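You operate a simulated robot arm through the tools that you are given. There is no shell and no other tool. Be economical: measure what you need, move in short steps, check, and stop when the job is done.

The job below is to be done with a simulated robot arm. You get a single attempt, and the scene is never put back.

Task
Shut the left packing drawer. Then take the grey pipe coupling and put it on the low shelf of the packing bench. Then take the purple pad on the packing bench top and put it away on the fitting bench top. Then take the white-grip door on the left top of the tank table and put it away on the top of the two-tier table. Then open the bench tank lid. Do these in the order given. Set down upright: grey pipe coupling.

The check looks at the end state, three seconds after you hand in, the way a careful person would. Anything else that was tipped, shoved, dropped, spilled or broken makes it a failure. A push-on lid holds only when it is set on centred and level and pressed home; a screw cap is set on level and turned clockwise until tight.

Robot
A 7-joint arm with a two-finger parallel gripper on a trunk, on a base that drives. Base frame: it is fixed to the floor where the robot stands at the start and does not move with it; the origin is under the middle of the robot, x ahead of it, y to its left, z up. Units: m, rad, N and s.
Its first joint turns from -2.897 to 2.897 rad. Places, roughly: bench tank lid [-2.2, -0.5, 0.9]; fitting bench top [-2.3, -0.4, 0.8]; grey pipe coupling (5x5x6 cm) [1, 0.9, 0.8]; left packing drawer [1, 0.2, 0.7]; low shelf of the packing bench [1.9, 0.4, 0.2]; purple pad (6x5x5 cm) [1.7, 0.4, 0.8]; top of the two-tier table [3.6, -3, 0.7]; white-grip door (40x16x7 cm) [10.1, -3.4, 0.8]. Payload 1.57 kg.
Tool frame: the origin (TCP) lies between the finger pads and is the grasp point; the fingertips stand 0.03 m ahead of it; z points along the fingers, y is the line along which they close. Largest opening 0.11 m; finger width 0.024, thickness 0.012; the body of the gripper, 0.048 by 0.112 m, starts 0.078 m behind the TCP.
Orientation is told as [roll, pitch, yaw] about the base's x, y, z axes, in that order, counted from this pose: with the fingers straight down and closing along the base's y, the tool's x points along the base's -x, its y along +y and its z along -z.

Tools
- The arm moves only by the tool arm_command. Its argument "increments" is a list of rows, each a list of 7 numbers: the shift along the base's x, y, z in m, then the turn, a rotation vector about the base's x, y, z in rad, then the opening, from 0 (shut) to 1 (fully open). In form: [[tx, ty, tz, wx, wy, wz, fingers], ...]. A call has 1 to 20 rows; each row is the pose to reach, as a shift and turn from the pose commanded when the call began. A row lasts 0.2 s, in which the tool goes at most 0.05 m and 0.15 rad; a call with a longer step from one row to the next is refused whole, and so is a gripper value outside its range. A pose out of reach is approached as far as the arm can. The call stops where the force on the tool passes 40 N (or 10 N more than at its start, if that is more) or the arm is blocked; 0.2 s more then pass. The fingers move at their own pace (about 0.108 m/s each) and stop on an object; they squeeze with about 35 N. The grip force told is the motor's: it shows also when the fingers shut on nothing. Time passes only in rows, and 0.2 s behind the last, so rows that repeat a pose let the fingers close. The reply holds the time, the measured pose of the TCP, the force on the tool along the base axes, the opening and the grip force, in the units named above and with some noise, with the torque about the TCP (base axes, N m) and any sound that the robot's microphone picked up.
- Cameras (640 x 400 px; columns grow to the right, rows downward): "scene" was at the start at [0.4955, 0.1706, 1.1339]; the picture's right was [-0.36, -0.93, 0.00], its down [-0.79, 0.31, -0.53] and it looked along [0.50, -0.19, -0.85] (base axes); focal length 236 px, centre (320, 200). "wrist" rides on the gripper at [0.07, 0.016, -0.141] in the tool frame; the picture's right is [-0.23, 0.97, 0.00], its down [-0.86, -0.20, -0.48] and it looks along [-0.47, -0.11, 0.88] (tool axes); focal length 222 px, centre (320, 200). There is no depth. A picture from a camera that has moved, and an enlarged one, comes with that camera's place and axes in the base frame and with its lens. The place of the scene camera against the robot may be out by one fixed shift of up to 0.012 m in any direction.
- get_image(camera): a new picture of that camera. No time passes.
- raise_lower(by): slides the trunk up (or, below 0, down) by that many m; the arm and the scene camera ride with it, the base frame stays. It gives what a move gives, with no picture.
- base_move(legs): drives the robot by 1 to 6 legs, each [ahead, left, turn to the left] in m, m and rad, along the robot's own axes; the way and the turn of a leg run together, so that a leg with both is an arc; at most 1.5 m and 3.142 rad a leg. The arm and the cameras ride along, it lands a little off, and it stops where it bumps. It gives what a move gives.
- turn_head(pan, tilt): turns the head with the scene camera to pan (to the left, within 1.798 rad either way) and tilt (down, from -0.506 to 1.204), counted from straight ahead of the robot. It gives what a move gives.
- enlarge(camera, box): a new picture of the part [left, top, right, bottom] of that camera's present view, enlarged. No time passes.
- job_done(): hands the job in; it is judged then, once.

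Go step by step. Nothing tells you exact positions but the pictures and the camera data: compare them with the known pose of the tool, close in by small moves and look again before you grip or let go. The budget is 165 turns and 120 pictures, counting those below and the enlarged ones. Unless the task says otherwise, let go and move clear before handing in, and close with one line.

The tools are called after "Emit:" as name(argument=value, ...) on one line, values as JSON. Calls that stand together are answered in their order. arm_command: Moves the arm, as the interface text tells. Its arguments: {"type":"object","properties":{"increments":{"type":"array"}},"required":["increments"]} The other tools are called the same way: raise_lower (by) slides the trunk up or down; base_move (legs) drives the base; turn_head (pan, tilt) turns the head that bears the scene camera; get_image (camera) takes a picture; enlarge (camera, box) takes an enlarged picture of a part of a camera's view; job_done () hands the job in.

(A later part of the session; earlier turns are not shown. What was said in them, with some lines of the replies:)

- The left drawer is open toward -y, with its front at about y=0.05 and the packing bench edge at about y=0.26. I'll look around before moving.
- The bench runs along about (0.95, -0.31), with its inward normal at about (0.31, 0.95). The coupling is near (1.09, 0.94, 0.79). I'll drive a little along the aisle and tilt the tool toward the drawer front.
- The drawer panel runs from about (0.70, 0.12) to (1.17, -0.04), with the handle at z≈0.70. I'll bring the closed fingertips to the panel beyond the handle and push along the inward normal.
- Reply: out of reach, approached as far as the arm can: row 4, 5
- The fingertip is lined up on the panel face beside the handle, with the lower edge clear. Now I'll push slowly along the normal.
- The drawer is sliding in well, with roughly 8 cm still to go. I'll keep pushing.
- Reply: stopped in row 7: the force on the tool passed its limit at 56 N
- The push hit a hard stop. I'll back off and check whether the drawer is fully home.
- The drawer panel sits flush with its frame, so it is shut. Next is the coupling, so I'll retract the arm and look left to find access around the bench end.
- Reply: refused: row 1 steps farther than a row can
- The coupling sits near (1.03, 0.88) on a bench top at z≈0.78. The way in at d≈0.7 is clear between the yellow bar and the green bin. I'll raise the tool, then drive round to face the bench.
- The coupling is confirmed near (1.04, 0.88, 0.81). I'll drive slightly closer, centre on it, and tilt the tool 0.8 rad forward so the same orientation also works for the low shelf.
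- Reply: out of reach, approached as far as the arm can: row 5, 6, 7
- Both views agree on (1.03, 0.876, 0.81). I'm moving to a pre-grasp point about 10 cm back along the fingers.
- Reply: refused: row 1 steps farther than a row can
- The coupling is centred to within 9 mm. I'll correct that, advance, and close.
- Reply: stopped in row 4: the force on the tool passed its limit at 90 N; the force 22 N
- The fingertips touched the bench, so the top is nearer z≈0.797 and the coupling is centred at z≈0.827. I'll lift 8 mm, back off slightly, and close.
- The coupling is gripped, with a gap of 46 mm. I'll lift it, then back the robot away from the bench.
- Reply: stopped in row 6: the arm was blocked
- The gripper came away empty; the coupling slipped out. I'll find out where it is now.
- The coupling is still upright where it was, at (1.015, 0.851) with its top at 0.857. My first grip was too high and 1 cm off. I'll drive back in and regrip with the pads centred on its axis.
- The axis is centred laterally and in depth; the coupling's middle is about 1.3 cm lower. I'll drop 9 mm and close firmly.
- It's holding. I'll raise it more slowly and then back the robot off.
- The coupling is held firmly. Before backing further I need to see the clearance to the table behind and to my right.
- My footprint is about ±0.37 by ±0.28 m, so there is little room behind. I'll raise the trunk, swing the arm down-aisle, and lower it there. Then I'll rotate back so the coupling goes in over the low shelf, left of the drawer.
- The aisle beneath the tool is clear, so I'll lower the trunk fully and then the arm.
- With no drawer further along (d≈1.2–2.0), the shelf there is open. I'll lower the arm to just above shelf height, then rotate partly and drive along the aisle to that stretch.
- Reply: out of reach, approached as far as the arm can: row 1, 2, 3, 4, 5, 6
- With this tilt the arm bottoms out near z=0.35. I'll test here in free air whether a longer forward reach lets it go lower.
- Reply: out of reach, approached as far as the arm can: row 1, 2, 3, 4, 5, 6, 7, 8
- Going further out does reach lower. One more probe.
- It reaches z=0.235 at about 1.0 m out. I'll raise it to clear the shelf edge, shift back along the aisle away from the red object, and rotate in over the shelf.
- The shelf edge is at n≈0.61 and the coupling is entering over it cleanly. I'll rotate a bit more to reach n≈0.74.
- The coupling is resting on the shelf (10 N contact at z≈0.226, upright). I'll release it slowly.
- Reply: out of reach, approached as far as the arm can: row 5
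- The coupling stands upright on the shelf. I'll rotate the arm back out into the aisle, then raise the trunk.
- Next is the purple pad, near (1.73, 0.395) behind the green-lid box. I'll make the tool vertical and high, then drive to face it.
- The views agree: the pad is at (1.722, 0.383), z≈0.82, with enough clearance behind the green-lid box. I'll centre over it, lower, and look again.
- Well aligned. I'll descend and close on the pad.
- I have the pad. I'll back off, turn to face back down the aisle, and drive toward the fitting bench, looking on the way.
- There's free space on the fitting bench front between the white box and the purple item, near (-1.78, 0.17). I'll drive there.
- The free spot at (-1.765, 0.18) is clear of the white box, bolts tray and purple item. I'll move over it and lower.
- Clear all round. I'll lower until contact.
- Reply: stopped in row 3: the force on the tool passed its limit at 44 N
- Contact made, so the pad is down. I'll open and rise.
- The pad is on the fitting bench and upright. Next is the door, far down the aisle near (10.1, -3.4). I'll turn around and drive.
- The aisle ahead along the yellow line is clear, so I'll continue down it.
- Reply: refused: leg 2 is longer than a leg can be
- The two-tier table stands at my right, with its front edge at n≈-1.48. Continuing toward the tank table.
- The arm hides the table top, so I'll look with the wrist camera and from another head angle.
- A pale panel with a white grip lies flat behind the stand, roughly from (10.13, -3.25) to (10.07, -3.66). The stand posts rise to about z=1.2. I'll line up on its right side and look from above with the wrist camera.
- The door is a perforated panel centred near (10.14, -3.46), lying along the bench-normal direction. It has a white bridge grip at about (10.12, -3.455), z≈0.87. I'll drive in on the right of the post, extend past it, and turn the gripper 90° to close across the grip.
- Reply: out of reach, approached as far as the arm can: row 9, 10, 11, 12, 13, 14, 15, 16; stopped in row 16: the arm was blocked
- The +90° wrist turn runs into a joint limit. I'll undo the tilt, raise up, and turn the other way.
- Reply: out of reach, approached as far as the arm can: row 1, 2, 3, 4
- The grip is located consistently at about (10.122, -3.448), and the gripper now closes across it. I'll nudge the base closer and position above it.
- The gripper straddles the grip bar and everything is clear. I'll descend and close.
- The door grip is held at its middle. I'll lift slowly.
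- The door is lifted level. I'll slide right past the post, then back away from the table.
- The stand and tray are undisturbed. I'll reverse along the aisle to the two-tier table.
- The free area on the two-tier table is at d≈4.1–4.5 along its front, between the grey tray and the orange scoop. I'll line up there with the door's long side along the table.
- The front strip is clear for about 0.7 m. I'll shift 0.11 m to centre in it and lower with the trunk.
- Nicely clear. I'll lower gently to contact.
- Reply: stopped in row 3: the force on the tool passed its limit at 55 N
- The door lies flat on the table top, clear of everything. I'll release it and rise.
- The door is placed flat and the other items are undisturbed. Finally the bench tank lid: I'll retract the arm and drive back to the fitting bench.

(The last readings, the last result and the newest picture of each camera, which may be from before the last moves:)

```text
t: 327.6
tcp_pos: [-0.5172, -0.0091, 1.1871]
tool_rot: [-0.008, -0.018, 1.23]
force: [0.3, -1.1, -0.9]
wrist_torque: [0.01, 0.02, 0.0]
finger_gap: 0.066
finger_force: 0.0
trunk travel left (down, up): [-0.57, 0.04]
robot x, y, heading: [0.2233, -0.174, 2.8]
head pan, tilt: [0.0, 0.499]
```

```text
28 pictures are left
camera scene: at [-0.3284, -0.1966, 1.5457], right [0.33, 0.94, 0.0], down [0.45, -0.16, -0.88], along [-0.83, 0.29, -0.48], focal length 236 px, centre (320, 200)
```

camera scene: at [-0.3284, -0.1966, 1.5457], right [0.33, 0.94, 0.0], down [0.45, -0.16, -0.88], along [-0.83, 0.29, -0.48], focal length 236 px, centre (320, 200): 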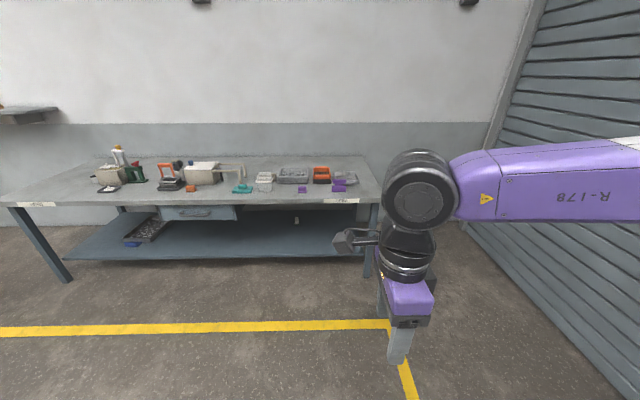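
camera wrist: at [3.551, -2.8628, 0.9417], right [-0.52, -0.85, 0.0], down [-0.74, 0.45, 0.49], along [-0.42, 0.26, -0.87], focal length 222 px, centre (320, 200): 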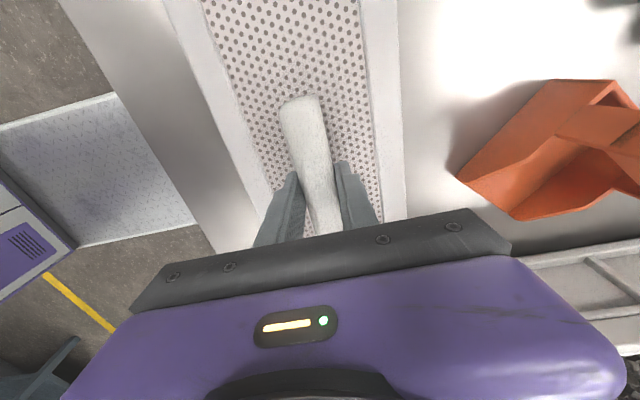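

Emit:
base_move(legs=[[0.45, 0, 0.02], [0.65, 0.8, 0]])

Emit:
turn_head(pan=0.2, tilt=0.65)

Emit:
get_image(camera="scene")

Emit:
get_image(camera="wrist")

```text
t: 335.3
tcp_pos: [-1.8373, -0.421, 1.1863]
tool_rot: [-0.006, -0.017, 1.251]
force: [-0.3, 0.4, -0.3]
wrist_torque: [-0.01, 0.0, 0.0]
finger_gap: 0.0659
finger_force: 0.1
trunk travel left (down, up): [-0.57, 0.04]
robot x, y, heading: [-1.0936, -0.5735, 2.824]
head pan, tilt: [0.0, 0.499]
```

```text
t: 336.1
tcp_pos: [-1.8381, -0.4213, 1.1866]
tool_rot: [-0.007, -0.018, 1.251]
force: [0.6, -0.7, 0.2]
wrist_torque: [0.0, 0.02, 0.03]
finger_gap: 0.0661
finger_force: 0.2
trunk travel left (down, up): [-0.57, 0.04]
robot x, y, heading: [-1.0905, -0.5732, 2.827]
head pan, tilt: [0.201, 0.649]
```

```text
27 pictures are left
camera scene: at [-1.6453, -0.6243, 1.5324], right [0.12, 0.99, 0.0], down [0.6, -0.07, -0.8], along [-0.79, 0.09, -0.6], focal length 236 px, centre (320, 200)
```

scene: 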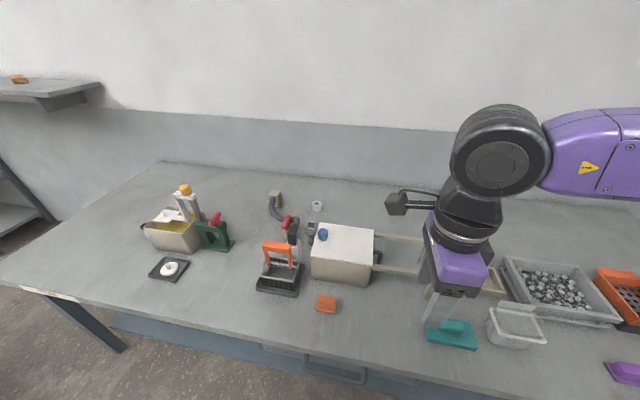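

```text
26 pictures are left
camera wrist: at [-1.8777, -0.4848, 1.3267], right [-0.85, 0.52, 0.0], down [0.45, 0.74, 0.5], along [0.26, 0.42, -0.87], focal length 222 px, centre (320, 200)
```

wrist: 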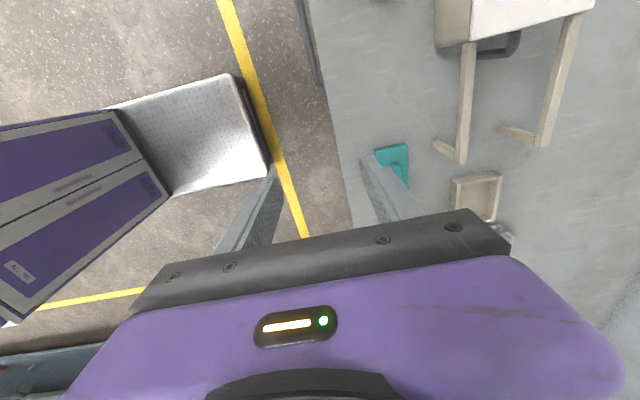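

Emit:
enlarge(camera="scene", box=[250, 190, 450, 320])

```text
3.08 times, centred on (350, 255) of scene
camera zoom: at [-1.6453, -0.6243, 1.5324], right [0.12, 0.99, 0.0], down [0.6, -0.07, -0.8], along [-0.79, 0.09, -0.6], focal length 725 px, centre (228, 31)
```

zoom: 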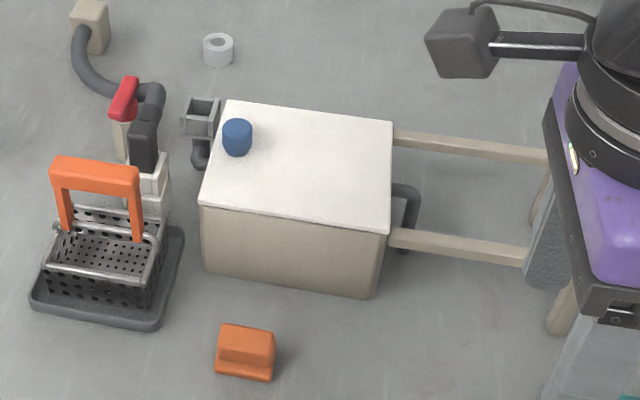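

Emit:
enlarge(camera="wrist", box=[400, 0, 640, 180])

```text
2.22 times, centred on (520, 90) of wrist
camera zoom: at [-1.8777, -0.4848, 1.3267], right [-0.85, 0.52, 0.0], down [0.45, 0.74, 0.5], along [0.26, 0.42, -0.87], focal length 494 px, centre (-124, 444)
```

zoom: 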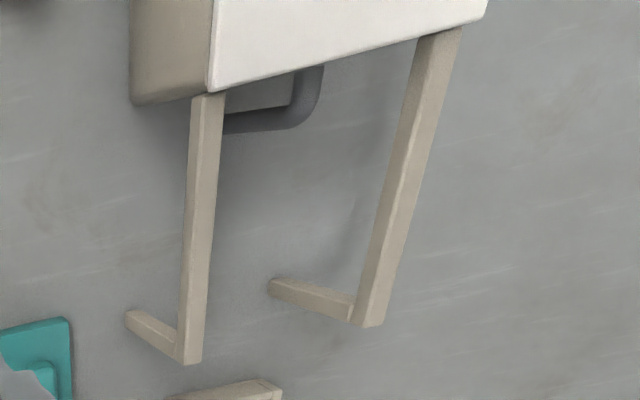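

The lid's underside is level with the two rails extending to the right, so it looks like a sliding lid moved by the blue knob at (-2.22, -0.55). I'll get closer and look at the knob from above.

Emit:
base_move(legs=[[0.23, 0.25, 0]])

Emit:
get_image(camera="wrist")

Emit:
get_image(camera="scene")

```text
t: 338.3
tcp_pos: [-2.1416, -0.5952, 1.1864]
tool_rot: [-0.007, -0.018, 1.263]
force: [-0.1, -0.3, -0.5]
wrist_torque: [-0.01, 0.0, 0.0]
finger_gap: 0.0657
finger_force: 0.0
trunk travel left (down, up): [-0.57, 0.04]
robot x, y, heading: [-1.3958, -0.7375, 2.84]
head pan, tilt: [0.201, 0.649]
```

```text
23 pictures are left
camera wrist: at [-2.1794, -0.6605, 1.3268], right [-0.86, 0.51, 0.0], down [0.44, 0.75, 0.5], along [0.26, 0.42, -0.87], focal length 222 px, centre (320, 200)
```

wrist: 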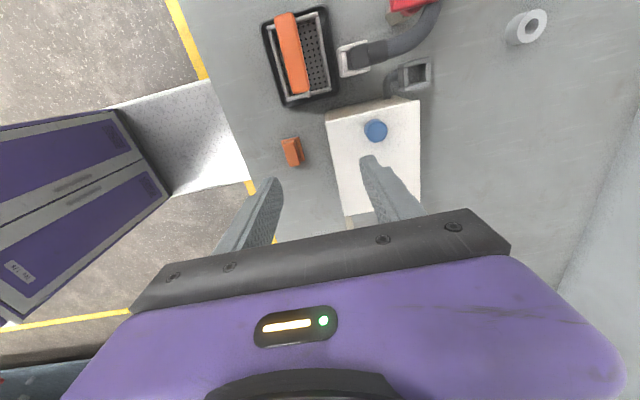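

```text
22 pictures are left
camera scene: at [-1.9454, -0.7975, 1.5325], right [0.1, 0.99, 0.0], down [0.6, -0.06, -0.8], along [-0.79, 0.08, -0.6], focal length 236 px, centre (320, 200)
```

scene: 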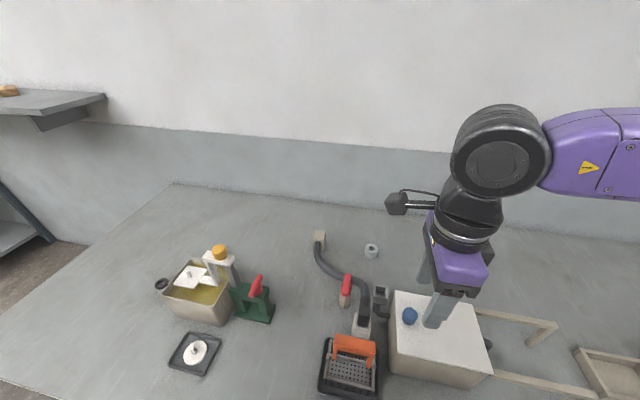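

The knob is at about (-2.215, -0.546). I'll move above it and lower.

Emit:
arm_command(increments=[[-0.035, 0.025, 0, 0, 0, 0, 0.7], [-0.073, 0.049, 0, 0, 0, 0, 0.7], [-0.073, 0.049, -0.04, 0.0, 0, 0, 0.7], [-0.073, 0.049, -0.08, 0, 0, 0, 0.7], [-0.073, 0.049, -0.12, 0, 0, 0, 0.7], [-0.073, 0.049, -0.15, 0, 0, 0, 0.7]])

Emit:
get_image(camera="wrist")

Emit:
get_image(camera="scene")

```text
t: 339.7
tcp_pos: [-2.209, -0.5464, 1.0385]
tool_rot: [-0.007, -0.017, 1.264]
force: [0.2, -0.7, 0.0]
wrist_torque: [-0.02, 0.03, -0.02]
finger_gap: 0.0771
finger_force: 0.1
trunk travel left (down, up): [-0.57, 0.04]
robot x, y, heading: [-1.3962, -0.7389, 2.834]
head pan, tilt: [0.201, 0.649]
```

```text
21 pictures are left
camera wrist: at [-2.2489, -0.6103, 1.1774], right [-0.86, 0.51, 0.0], down [0.44, 0.75, 0.5], along [0.26, 0.42, -0.87], focal length 222 px, centre (320, 200)
```

wrist: 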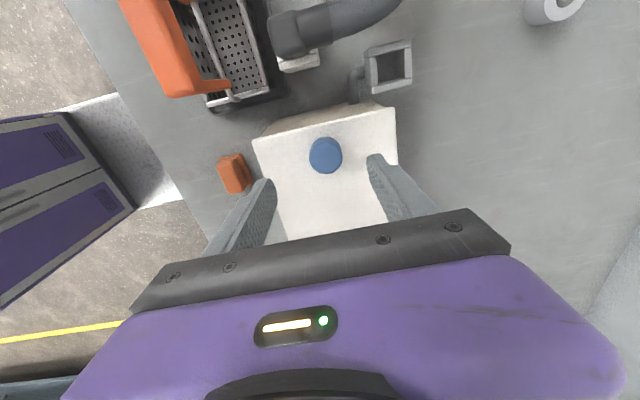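

```text
20 pictures are left
camera scene: at [-1.9455, -0.7976, 1.5325], right [0.1, 0.99, 0.0], down [0.6, -0.06, -0.8], along [-0.79, 0.08, -0.6], focal length 236 px, centre (320, 200)
```

scene: 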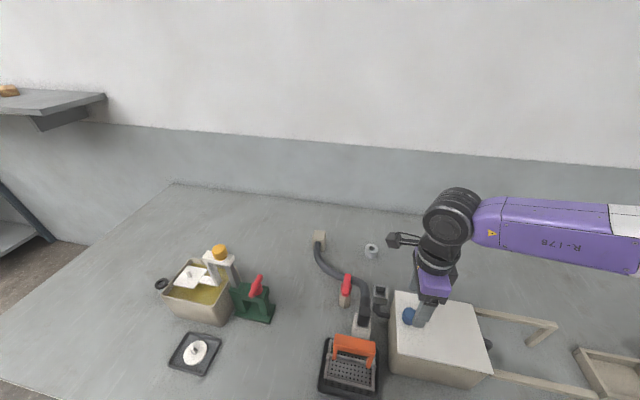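

Emit:
arm_command(increments=[[-0.002, 0.002, -0.03, 0, 0, 0, 0.7], [-0.004, 0.003, -0.055, 0, 0, 0, 0.7], [-0.004, 0.003, -0.07, 0, 0, 0, 0.7], [-0.004, 0.003, -0.08, 0, 0, 0, 0.7], [-0.004, 0.003, -0.08, 0, 0, 0, 0.7]])

Emit:
get_image(camera="wrist")

```text
t: 340.8
tcp_pos: [-2.2206, -0.5418, 0.9616]
tool_rot: [0.003, -0.017, 1.263]
force: [-2.3, 2.8, 17.5]
wrist_torque: [-0.31, -0.57, 0.2]
finger_gap: 0.0742
finger_force: 0.1
trunk travel left (down, up): [-0.57, 0.04]
robot x, y, heading: [-1.3961, -0.7371, 2.838]
head pan, tilt: [0.201, 0.649]
stopped in row 5: the force on the tool passed its limit at 45 N (the readings are from after the stop); the commanded pose is now the measured one
```

```text
19 pictures are left
camera wrist: at [-2.2576, -0.6059, 1.1017], right [-0.86, 0.51, 0.01], down [0.45, 0.75, 0.49], along [0.25, 0.43, -0.87], focal length 222 px, centre (320, 200)
```

wrist: 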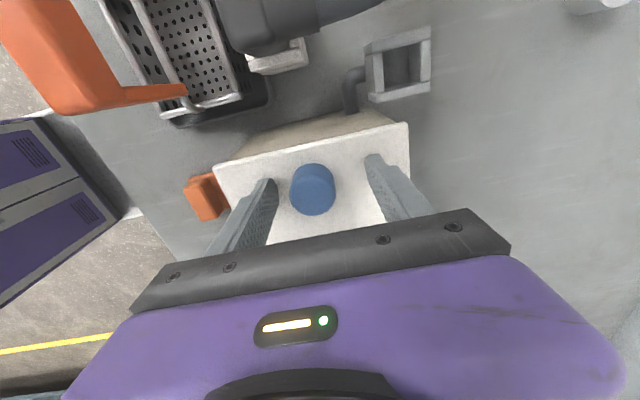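

The fingertips touched the lid (top ≈0.93) with the knob between them. I'll lift 6 mm and close on the knob.

Emit:
arm_command(increments=[[0.002, 0, 0.006, 0, 0, 0, 0.7], [0.002, 0, 0.006, 0, 0, 0, 0.4], [0.002, 0, 0.006, 0, 0, 0, 0.1], [0.002, 0, 0.006, 0, 0, 0, 0], [0.002, 0, 0.006, 0, 0, 0, 0]])

Emit:
arm_command(increments=[[0.0016, 0.005, 0, 0, 0, 0, 0], [0.003, 0.0095, 0, 0, 0, 0, 0], [0.003, 0.0095, 0, 0, 0, 0, 0]])

Emit:
get_image(camera="wrist")

```text
t: 342.0
tcp_pos: [-2.2148, -0.5427, 0.9634]
tool_rot: [-0.006, -0.017, 1.263]
force: [20.3, -4.4, -5.8]
wrist_torque: [-0.1, -0.53, -0.01]
finger_gap: 0.0331
finger_force: 41.8
trunk travel left (down, up): [-0.57, 0.04]
robot x, y, heading: [-1.3915, -0.7409, 2.837]
head pan, tilt: [0.201, 0.649]
```

```text
t: 342.8
tcp_pos: [-2.2123, -0.5336, 0.9635]
tool_rot: [-0.008, -0.018, 1.265]
force: [28.9, -10.5, -18.6]
wrist_torque: [0.0, -0.62, 0.16]
finger_gap: 0.0332
finger_force: 41.3
trunk travel left (down, up): [-0.57, 0.04]
robot x, y, heading: [-1.3982, -0.7363, 2.836]
head pan, tilt: [0.201, 0.649]
```

```text
18 pictures are left
camera wrist: at [-2.2508, -0.5976, 1.1042], right [-0.86, 0.51, 0.0], down [0.44, 0.75, 0.49], along [0.26, 0.42, -0.87], focal length 222 px, centre (320, 200)
```

wrist: 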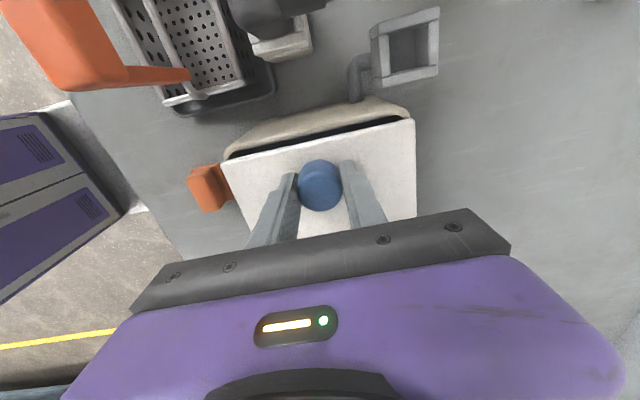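

The lid slides: a gap has opened at the left. I'll relieve the side load, then keep sliding it along the rails.

Emit:
arm_command(increments=[[0.004, -0.0013, -0.002, 0, 0, 0, 0], [0.007, -0.002, -0.003, 0, 0, 0, 0]])

Emit:
arm_command(increments=[[0.0031, 0.0095, 0, 0, 0, 0, 0], [0.0063, 0.019, 0, 0, 0, 0, 0], [0.0094, 0.0285, 0, 0, 0, 0, 0], [0.0125, 0.038, 0, 0, 0, 0, 0]])

```text
t: 343.4
tcp_pos: [-2.2115, -0.5332, 0.9648]
tool_rot: [0.01, -0.015, 1.261]
force: [-7.9, 1.1, -3.0]
wrist_torque: [0.1, 0.14, 0.01]
finger_gap: 0.0333
finger_force: 41.1
trunk travel left (down, up): [-0.57, 0.04]
robot x, y, heading: [-1.394, -0.7423, 2.837]
head pan, tilt: [0.201, 0.649]
```

```text
t: 344.4
tcp_pos: [-2.2002, -0.4979, 0.9637]
tool_rot: [0.01, -0.016, 1.261]
force: [0.8, 1.3, 6.4]
wrist_torque: [-0.04, 0.01, -0.07]
finger_gap: 0.0331
finger_force: 41.4
trunk travel left (down, up): [-0.57, 0.04]
robot x, y, heading: [-1.3975, -0.7382, 2.835]
head pan, tilt: [0.201, 0.649]
stopped in row 4: the force on the tool passed its limit at 41 N (the readings are from after the stop); the commanded pose is now the measured one
```

Emit:
arm_command(increments=[[0.0016, 0.0048, 0.001, 0, 0, 0, 0], [0.0031, 0.0095, 0.001, 0, 0, 0, 0], [0.0047, 0.0143, 0.001, 0, 0, 0, 0], [0.0063, 0.019, 0.001, 0, 0, 0, 0], [0.0078, 0.0238, 0.001, 0, 0, 0, 0], [0.0094, 0.0285, 0.001, 0, 0, 0, 0], [0.011, 0.0333, 0.001, 0, 0, 0, 0], [0.0125, 0.038, 0.001, 0, 0, 0, 0]])

Emit:
get_image(camera="wrist")

```text
t: 346.2
tcp_pos: [-2.1889, -0.4612, 0.9649]
tool_rot: [0.008, -0.017, 1.261]
force: [-14.5, 3.5, -21.1]
wrist_torque: [-0.09, 0.53, 0.06]
finger_gap: 0.0331
finger_force: 41.2
trunk travel left (down, up): [-0.57, 0.04]
robot x, y, heading: [-1.3973, -0.7404, 2.838]
head pan, tilt: [0.201, 0.649]
```

```text
17 pictures are left
camera wrist: at [-2.2245, -0.5258, 1.1049], right [-0.86, 0.51, 0.01], down [0.45, 0.75, 0.49], along [0.24, 0.43, -0.87], focal length 222 px, centre (320, 200)
```

wrist: 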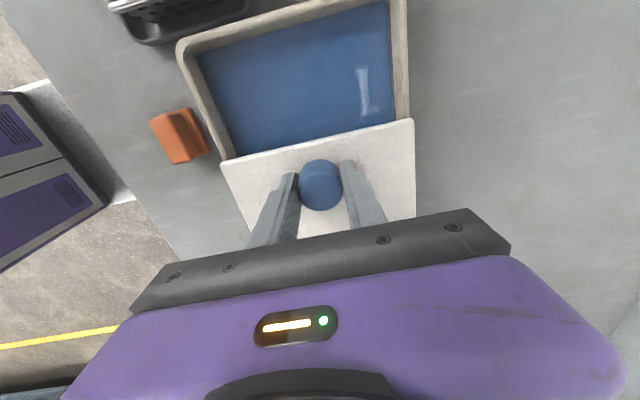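

Emit:
arm_command(increments=[[-0.003, 0.001, -0.002, 0, 0, 0, 0], [-0.0016, 0.0058, -0.002, 0, 0, 0, 0], [-0.0002, 0.0106, -0.002, 0, 0, 0, 0], [0.0012, 0.0154, -0.002, 0, 0, 0, 0], [0.0025, 0.0202, -0.002, 0, 0, 0, 0], [0.0039, 0.025, -0.002, 0, 0, 0, 0], [0.0053, 0.0298, -0.002, 0, 0, 0, 0], [0.0067, 0.0346, -0.002, 0, 0, 0, 0], [0.008, 0.0394, -0.002, 0, 0, 0, 0], [0.0094, 0.0442, -0.002, 0, 0, 0, 0]])

```text
t: 347.4
tcp_pos: [-2.1827, -0.4448, 0.9647]
tool_rot: [0.003, -0.016, 1.261]
force: [9.5, -2.0, 18.5]
wrist_torque: [-0.28, -0.33, -0.02]
finger_gap: 0.0332
finger_force: 40.8
trunk travel left (down, up): [-0.57, 0.04]
robot x, y, heading: [-1.3945, -0.7373, 2.837]
head pan, tilt: [0.201, 0.649]
stopped in row 5: the force on the tool passed its limit at 42 N (the readings are from after the stop); the commanded pose is now the measured one
```

Emit:
arm_command(increments=[[0.002, 0.0045, 0.0015, 0, 0, 0, 0], [0.0035, 0.0095, 0.0015, 0, 0, 0, 0], [0.005, 0.0143, 0.0015, 0, 0, 0, 0], [0.0066, 0.019, 0.0015, 0, 0, 0, 0], [0.0082, 0.0238, 0.0015, 0, 0, 0, 0], [0.0097, 0.0285, 0.0015, 0, 0, 0, 0], [0.0113, 0.0333, 0.0015, 0, 0, 0, 0], [0.0128, 0.038, 0.0015, 0, 0, 0, 0], [0.0144, 0.0428, 0.0015, 0, 0, 0, 0]])

Emit:
get_image(camera="wrist")

```text
t: 349.4
tcp_pos: [-2.1695, -0.4002, 0.9644]
tool_rot: [0.001, -0.015, 1.263]
force: [23.5, -8.5, 21.4]
wrist_torque: [-0.63, -0.48, -0.04]
finger_gap: 0.0334
finger_force: 40.9
trunk travel left (down, up): [-0.57, 0.04]
robot x, y, heading: [-1.3976, -0.7391, 2.836]
head pan, tilt: [0.201, 0.649]
```

```text
16 pictures are left
camera wrist: at [-2.2061, -0.4647, 1.1045], right [-0.86, 0.51, 0.01], down [0.45, 0.75, 0.49], along [0.25, 0.42, -0.87], focal length 222 px, centre (320, 200)
```

wrist: 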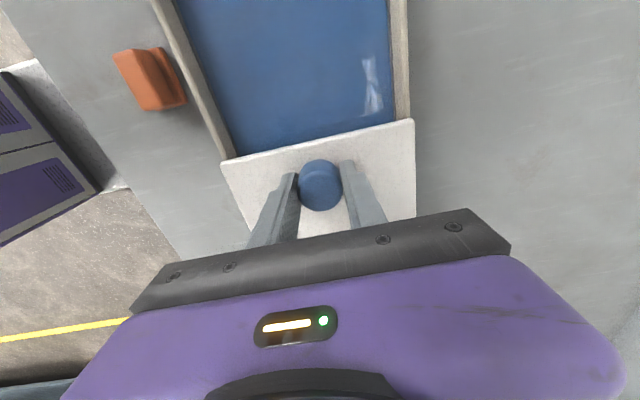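

About 15 cm open so far. I'll relieve the loads and continue to the end of travel.

Emit:
arm_command(increments=[[0.005, -0.0015, 0.002, 0, 0, 0, 0], [0.0066, 0.0033, 0.002, 0, 0, 0, 0], [0.0081, 0.008, 0.002, 0, 0, 0, 0], [0.0097, 0.0128, 0.002, 0, 0, 0, 0], [0.0113, 0.0175, 0.002, 0, 0, 0, 0], [0.0128, 0.0223, 0.002, 0, 0, 0, 0], [0.0144, 0.027, 0.002, 0, 0, 0, 0], [0.016, 0.0318, 0.002, 0, 0, 0, 0], [0.0175, 0.0365, 0.002, 0, 0, 0, 0]])

Emit:
get_image(camera="wrist")

Emit:
get_image(camera="scene")

```text
t: 350.5
tcp_pos: [-2.1636, -0.3851, 0.9633]
tool_rot: [0.008, -0.014, 1.264]
force: [-11.6, 4.3, -20.2]
wrist_torque: [-0.01, 0.31, 0.0]
finger_gap: 0.0331
finger_force: 41.3
trunk travel left (down, up): [-0.57, 0.04]
robot x, y, heading: [-1.3939, -0.739, 2.837]
head pan, tilt: [0.201, 0.649]
stopped in row 5: the force on the tool passed its limit at 44 N (the readings are from after the stop); the commanded pose is now the measured one
```

```text
15 pictures are left
camera wrist: at [-2.1994, -0.4488, 1.1048], right [-0.86, 0.51, 0.01], down [0.45, 0.75, 0.49], along [0.24, 0.43, -0.87], focal length 222 px, centre (320, 200)
```

wrist: 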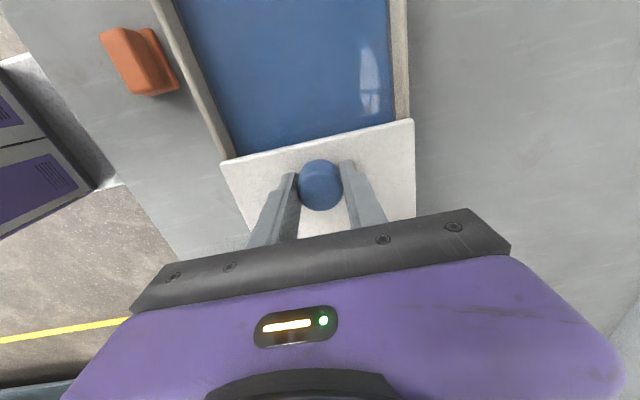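

```text
14 pictures are left
camera scene: at [-1.9469, -0.7969, 1.532], right [0.1, 0.99, 0.0], down [0.6, -0.06, -0.8], along [-0.79, 0.08, -0.61], focal length 236 px, centre (320, 200)
```

scene: 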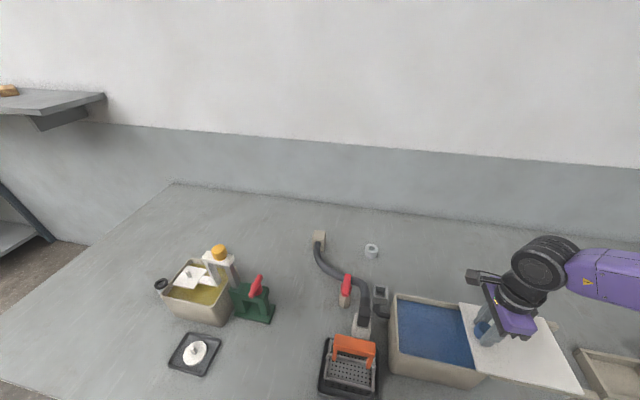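

Emit:
arm_command(increments=[[-0.0015, 0.0005, -0.0015, 0, 0, 0, 0], [0.0, 0.0053, -0.0015, 0, 0, 0, 0], [0.0017, 0.01, -0.0015, 0, 0, 0, 0], [0.0032, 0.0148, -0.0015, 0, 0, 0, 0], [0.0048, 0.0195, -0.0015, 0, 0, 0, 0], [0.0064, 0.0243, -0.0015, 0, 0, 0, 0]])

Emit:
get_image(camera="scene")

```text
t: 351.9
tcp_pos: [-2.1567, -0.3629, 0.9641]
tool_rot: [0.009, -0.016, 1.265]
force: [-0.9, -2.7, -13.0]
wrist_torque: [0.4, -0.12, -0.15]
finger_gap: 0.033
finger_force: 41.2
trunk travel left (down, up): [-0.57, 0.04]
robot x, y, heading: [-1.3992, -0.7332, 2.834]
head pan, tilt: [0.201, 0.649]
```

```text
13 pictures are left
camera scene: at [-1.9461, -0.7975, 1.5322], right [0.1, 0.99, 0.0], down [0.6, -0.06, -0.8], along [-0.79, 0.08, -0.6], focal length 236 px, centre (320, 200)
```

scene: 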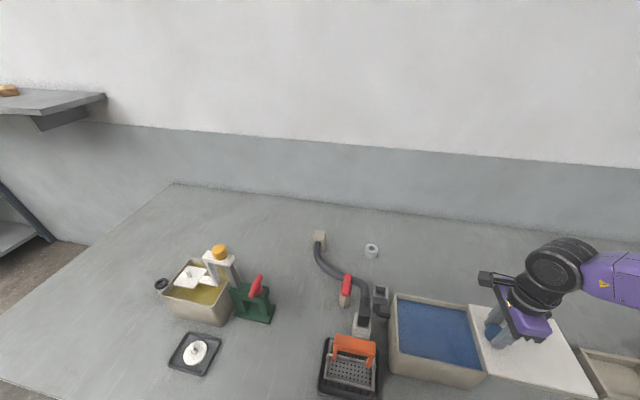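

The lid is almost entirely off the tank opening. One last short push to feel for the stop.

Emit:
arm_command(increments=[[0.0016, 0.0048, -0.001, 0, 0, 0, 0], [0.0031, 0.0095, -0.001, 0, 0, 0, 0], [0.0031, 0.0095, -0.001, 0, 0, 0, 0]])

Emit:
enlarge(camera="scene", box=[370, 270, 610, 400])

```text
t: 352.7
tcp_pos: [-2.155, -0.355, 0.9644]
tool_rot: [0.01, -0.008, 1.264]
force: [-9.5, -31.7, 4.0]
wrist_torque: [-0.78, 0.23, 0.02]
finger_gap: 0.0339
finger_force: 41.3
trunk travel left (down, up): [-0.57, 0.04]
robot x, y, heading: [-1.4002, -0.7368, 2.833]
head pan, tilt: [0.201, 0.649]
```

```text
2.67 times, centred on (490, 335) of scene
camera zoom: at [-1.946, -0.7989, 1.5324], right [0.1, 0.99, 0.0], down [0.6, -0.06, -0.8], along [-0.79, 0.08, -0.6], focal length 629 px, centre (-133, -160)
```

zoom: 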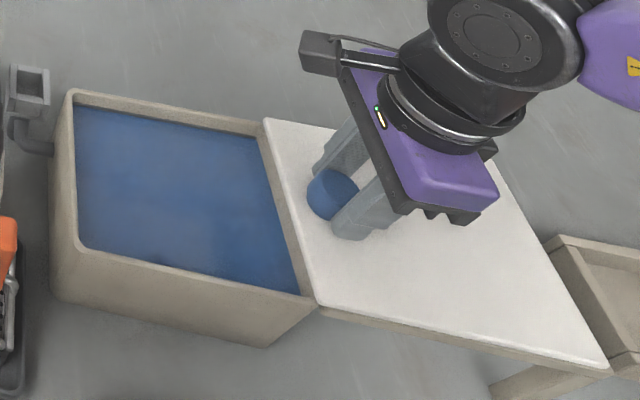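

The end stop is reached and the lid is fully open, resting on its rails. I'll relax, release and rise clear.

Emit:
arm_command(increments=[[-0.001, -0.004, 0, 0, 0, 0, 0], [-0.001, -0.004, 0, 0, 0, 0, 0.45], [-0.001, -0.004, 0, 0, 0, 0, 0.6], [-0.001, -0.004, 0, 0, 0, 0, 0.6], [-0.001, -0.004, 0.03, 0, 0, 0, 0.6], [-0.001, -0.004, 0.07, 0, 0, 0, 0.6], [-0.001, -0.004, 0.11, 0, 0, 0, 0.6], [-0.001, -0.004, 0.15, 0, 0, 0, 0.6]])

Emit:
base_move(legs=[[-0.3, 0, 0]])

Emit:
turn_head(pan=0, tilt=0.65)

Emit:
get_image(camera="scene")

```text
t: 354.5
tcp_pos: [-2.1541, -0.3563, 1.1134]
tool_rot: [0.009, -0.017, 1.265]
force: [0.0, 0.0, -0.5]
wrist_torque: [0.03, -0.01, 0.0]
finger_gap: 0.0659
finger_force: 0.1
trunk travel left (down, up): [-0.57, 0.04]
robot x, y, heading: [-1.395, -0.7434, 2.836]
head pan, tilt: [0.201, 0.649]
```

```text
t: 356.6
tcp_pos: [-1.8645, -0.4479, 1.1129]
tool_rot: [0.008, -0.015, 1.262]
force: [0.5, 0.5, -0.6]
wrist_torque: [0.01, -0.02, -0.02]
finger_gap: 0.0659
finger_force: 0.1
trunk travel left (down, up): [-0.57, 0.04]
robot x, y, heading: [-1.1071, -0.83, 2.839]
head pan, tilt: [0.201, 0.649]
```

```text
t: 357.3
tcp_pos: [-1.8636, -0.4472, 1.1145]
tool_rot: [0.009, -0.016, 1.263]
force: [-0.2, 0.2, 0.3]
wrist_torque: [0.02, -0.01, 0.01]
finger_gap: 0.066
finger_force: 0.1
trunk travel left (down, up): [-0.57, 0.04]
robot x, y, heading: [-1.1022, -0.8346, 2.836]
head pan, tilt: [0.0, 0.649]
```

```text
11 pictures are left
camera scene: at [-1.6519, -0.8717, 1.5324], right [0.3, 0.95, 0.0], down [0.58, -0.18, -0.8], along [-0.76, 0.24, -0.6], focal length 236 px, centre (320, 200)
```

scene: 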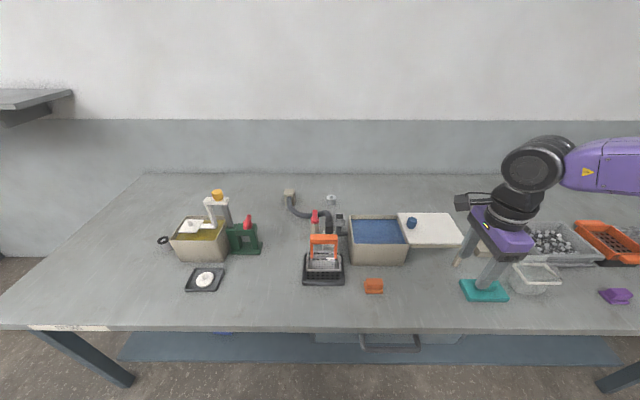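

The tank lid is fully open, the tool is clear, and everything on the bench is undisturbed. I'm handing in.

Emit:
job_done()

```text
The job is handed in.
```

All five steps are done, in the order given: the left packing drawer is shut, the grey coupling stands upright on the low shelf, the purple pad is on the fitting bench top, the white-grip door lies flat on the two-tier table top, and the bench tank lid is slid fully open. The coupling slipped out of the gripper on the first try but stayed standing where it was, and the second grip held.
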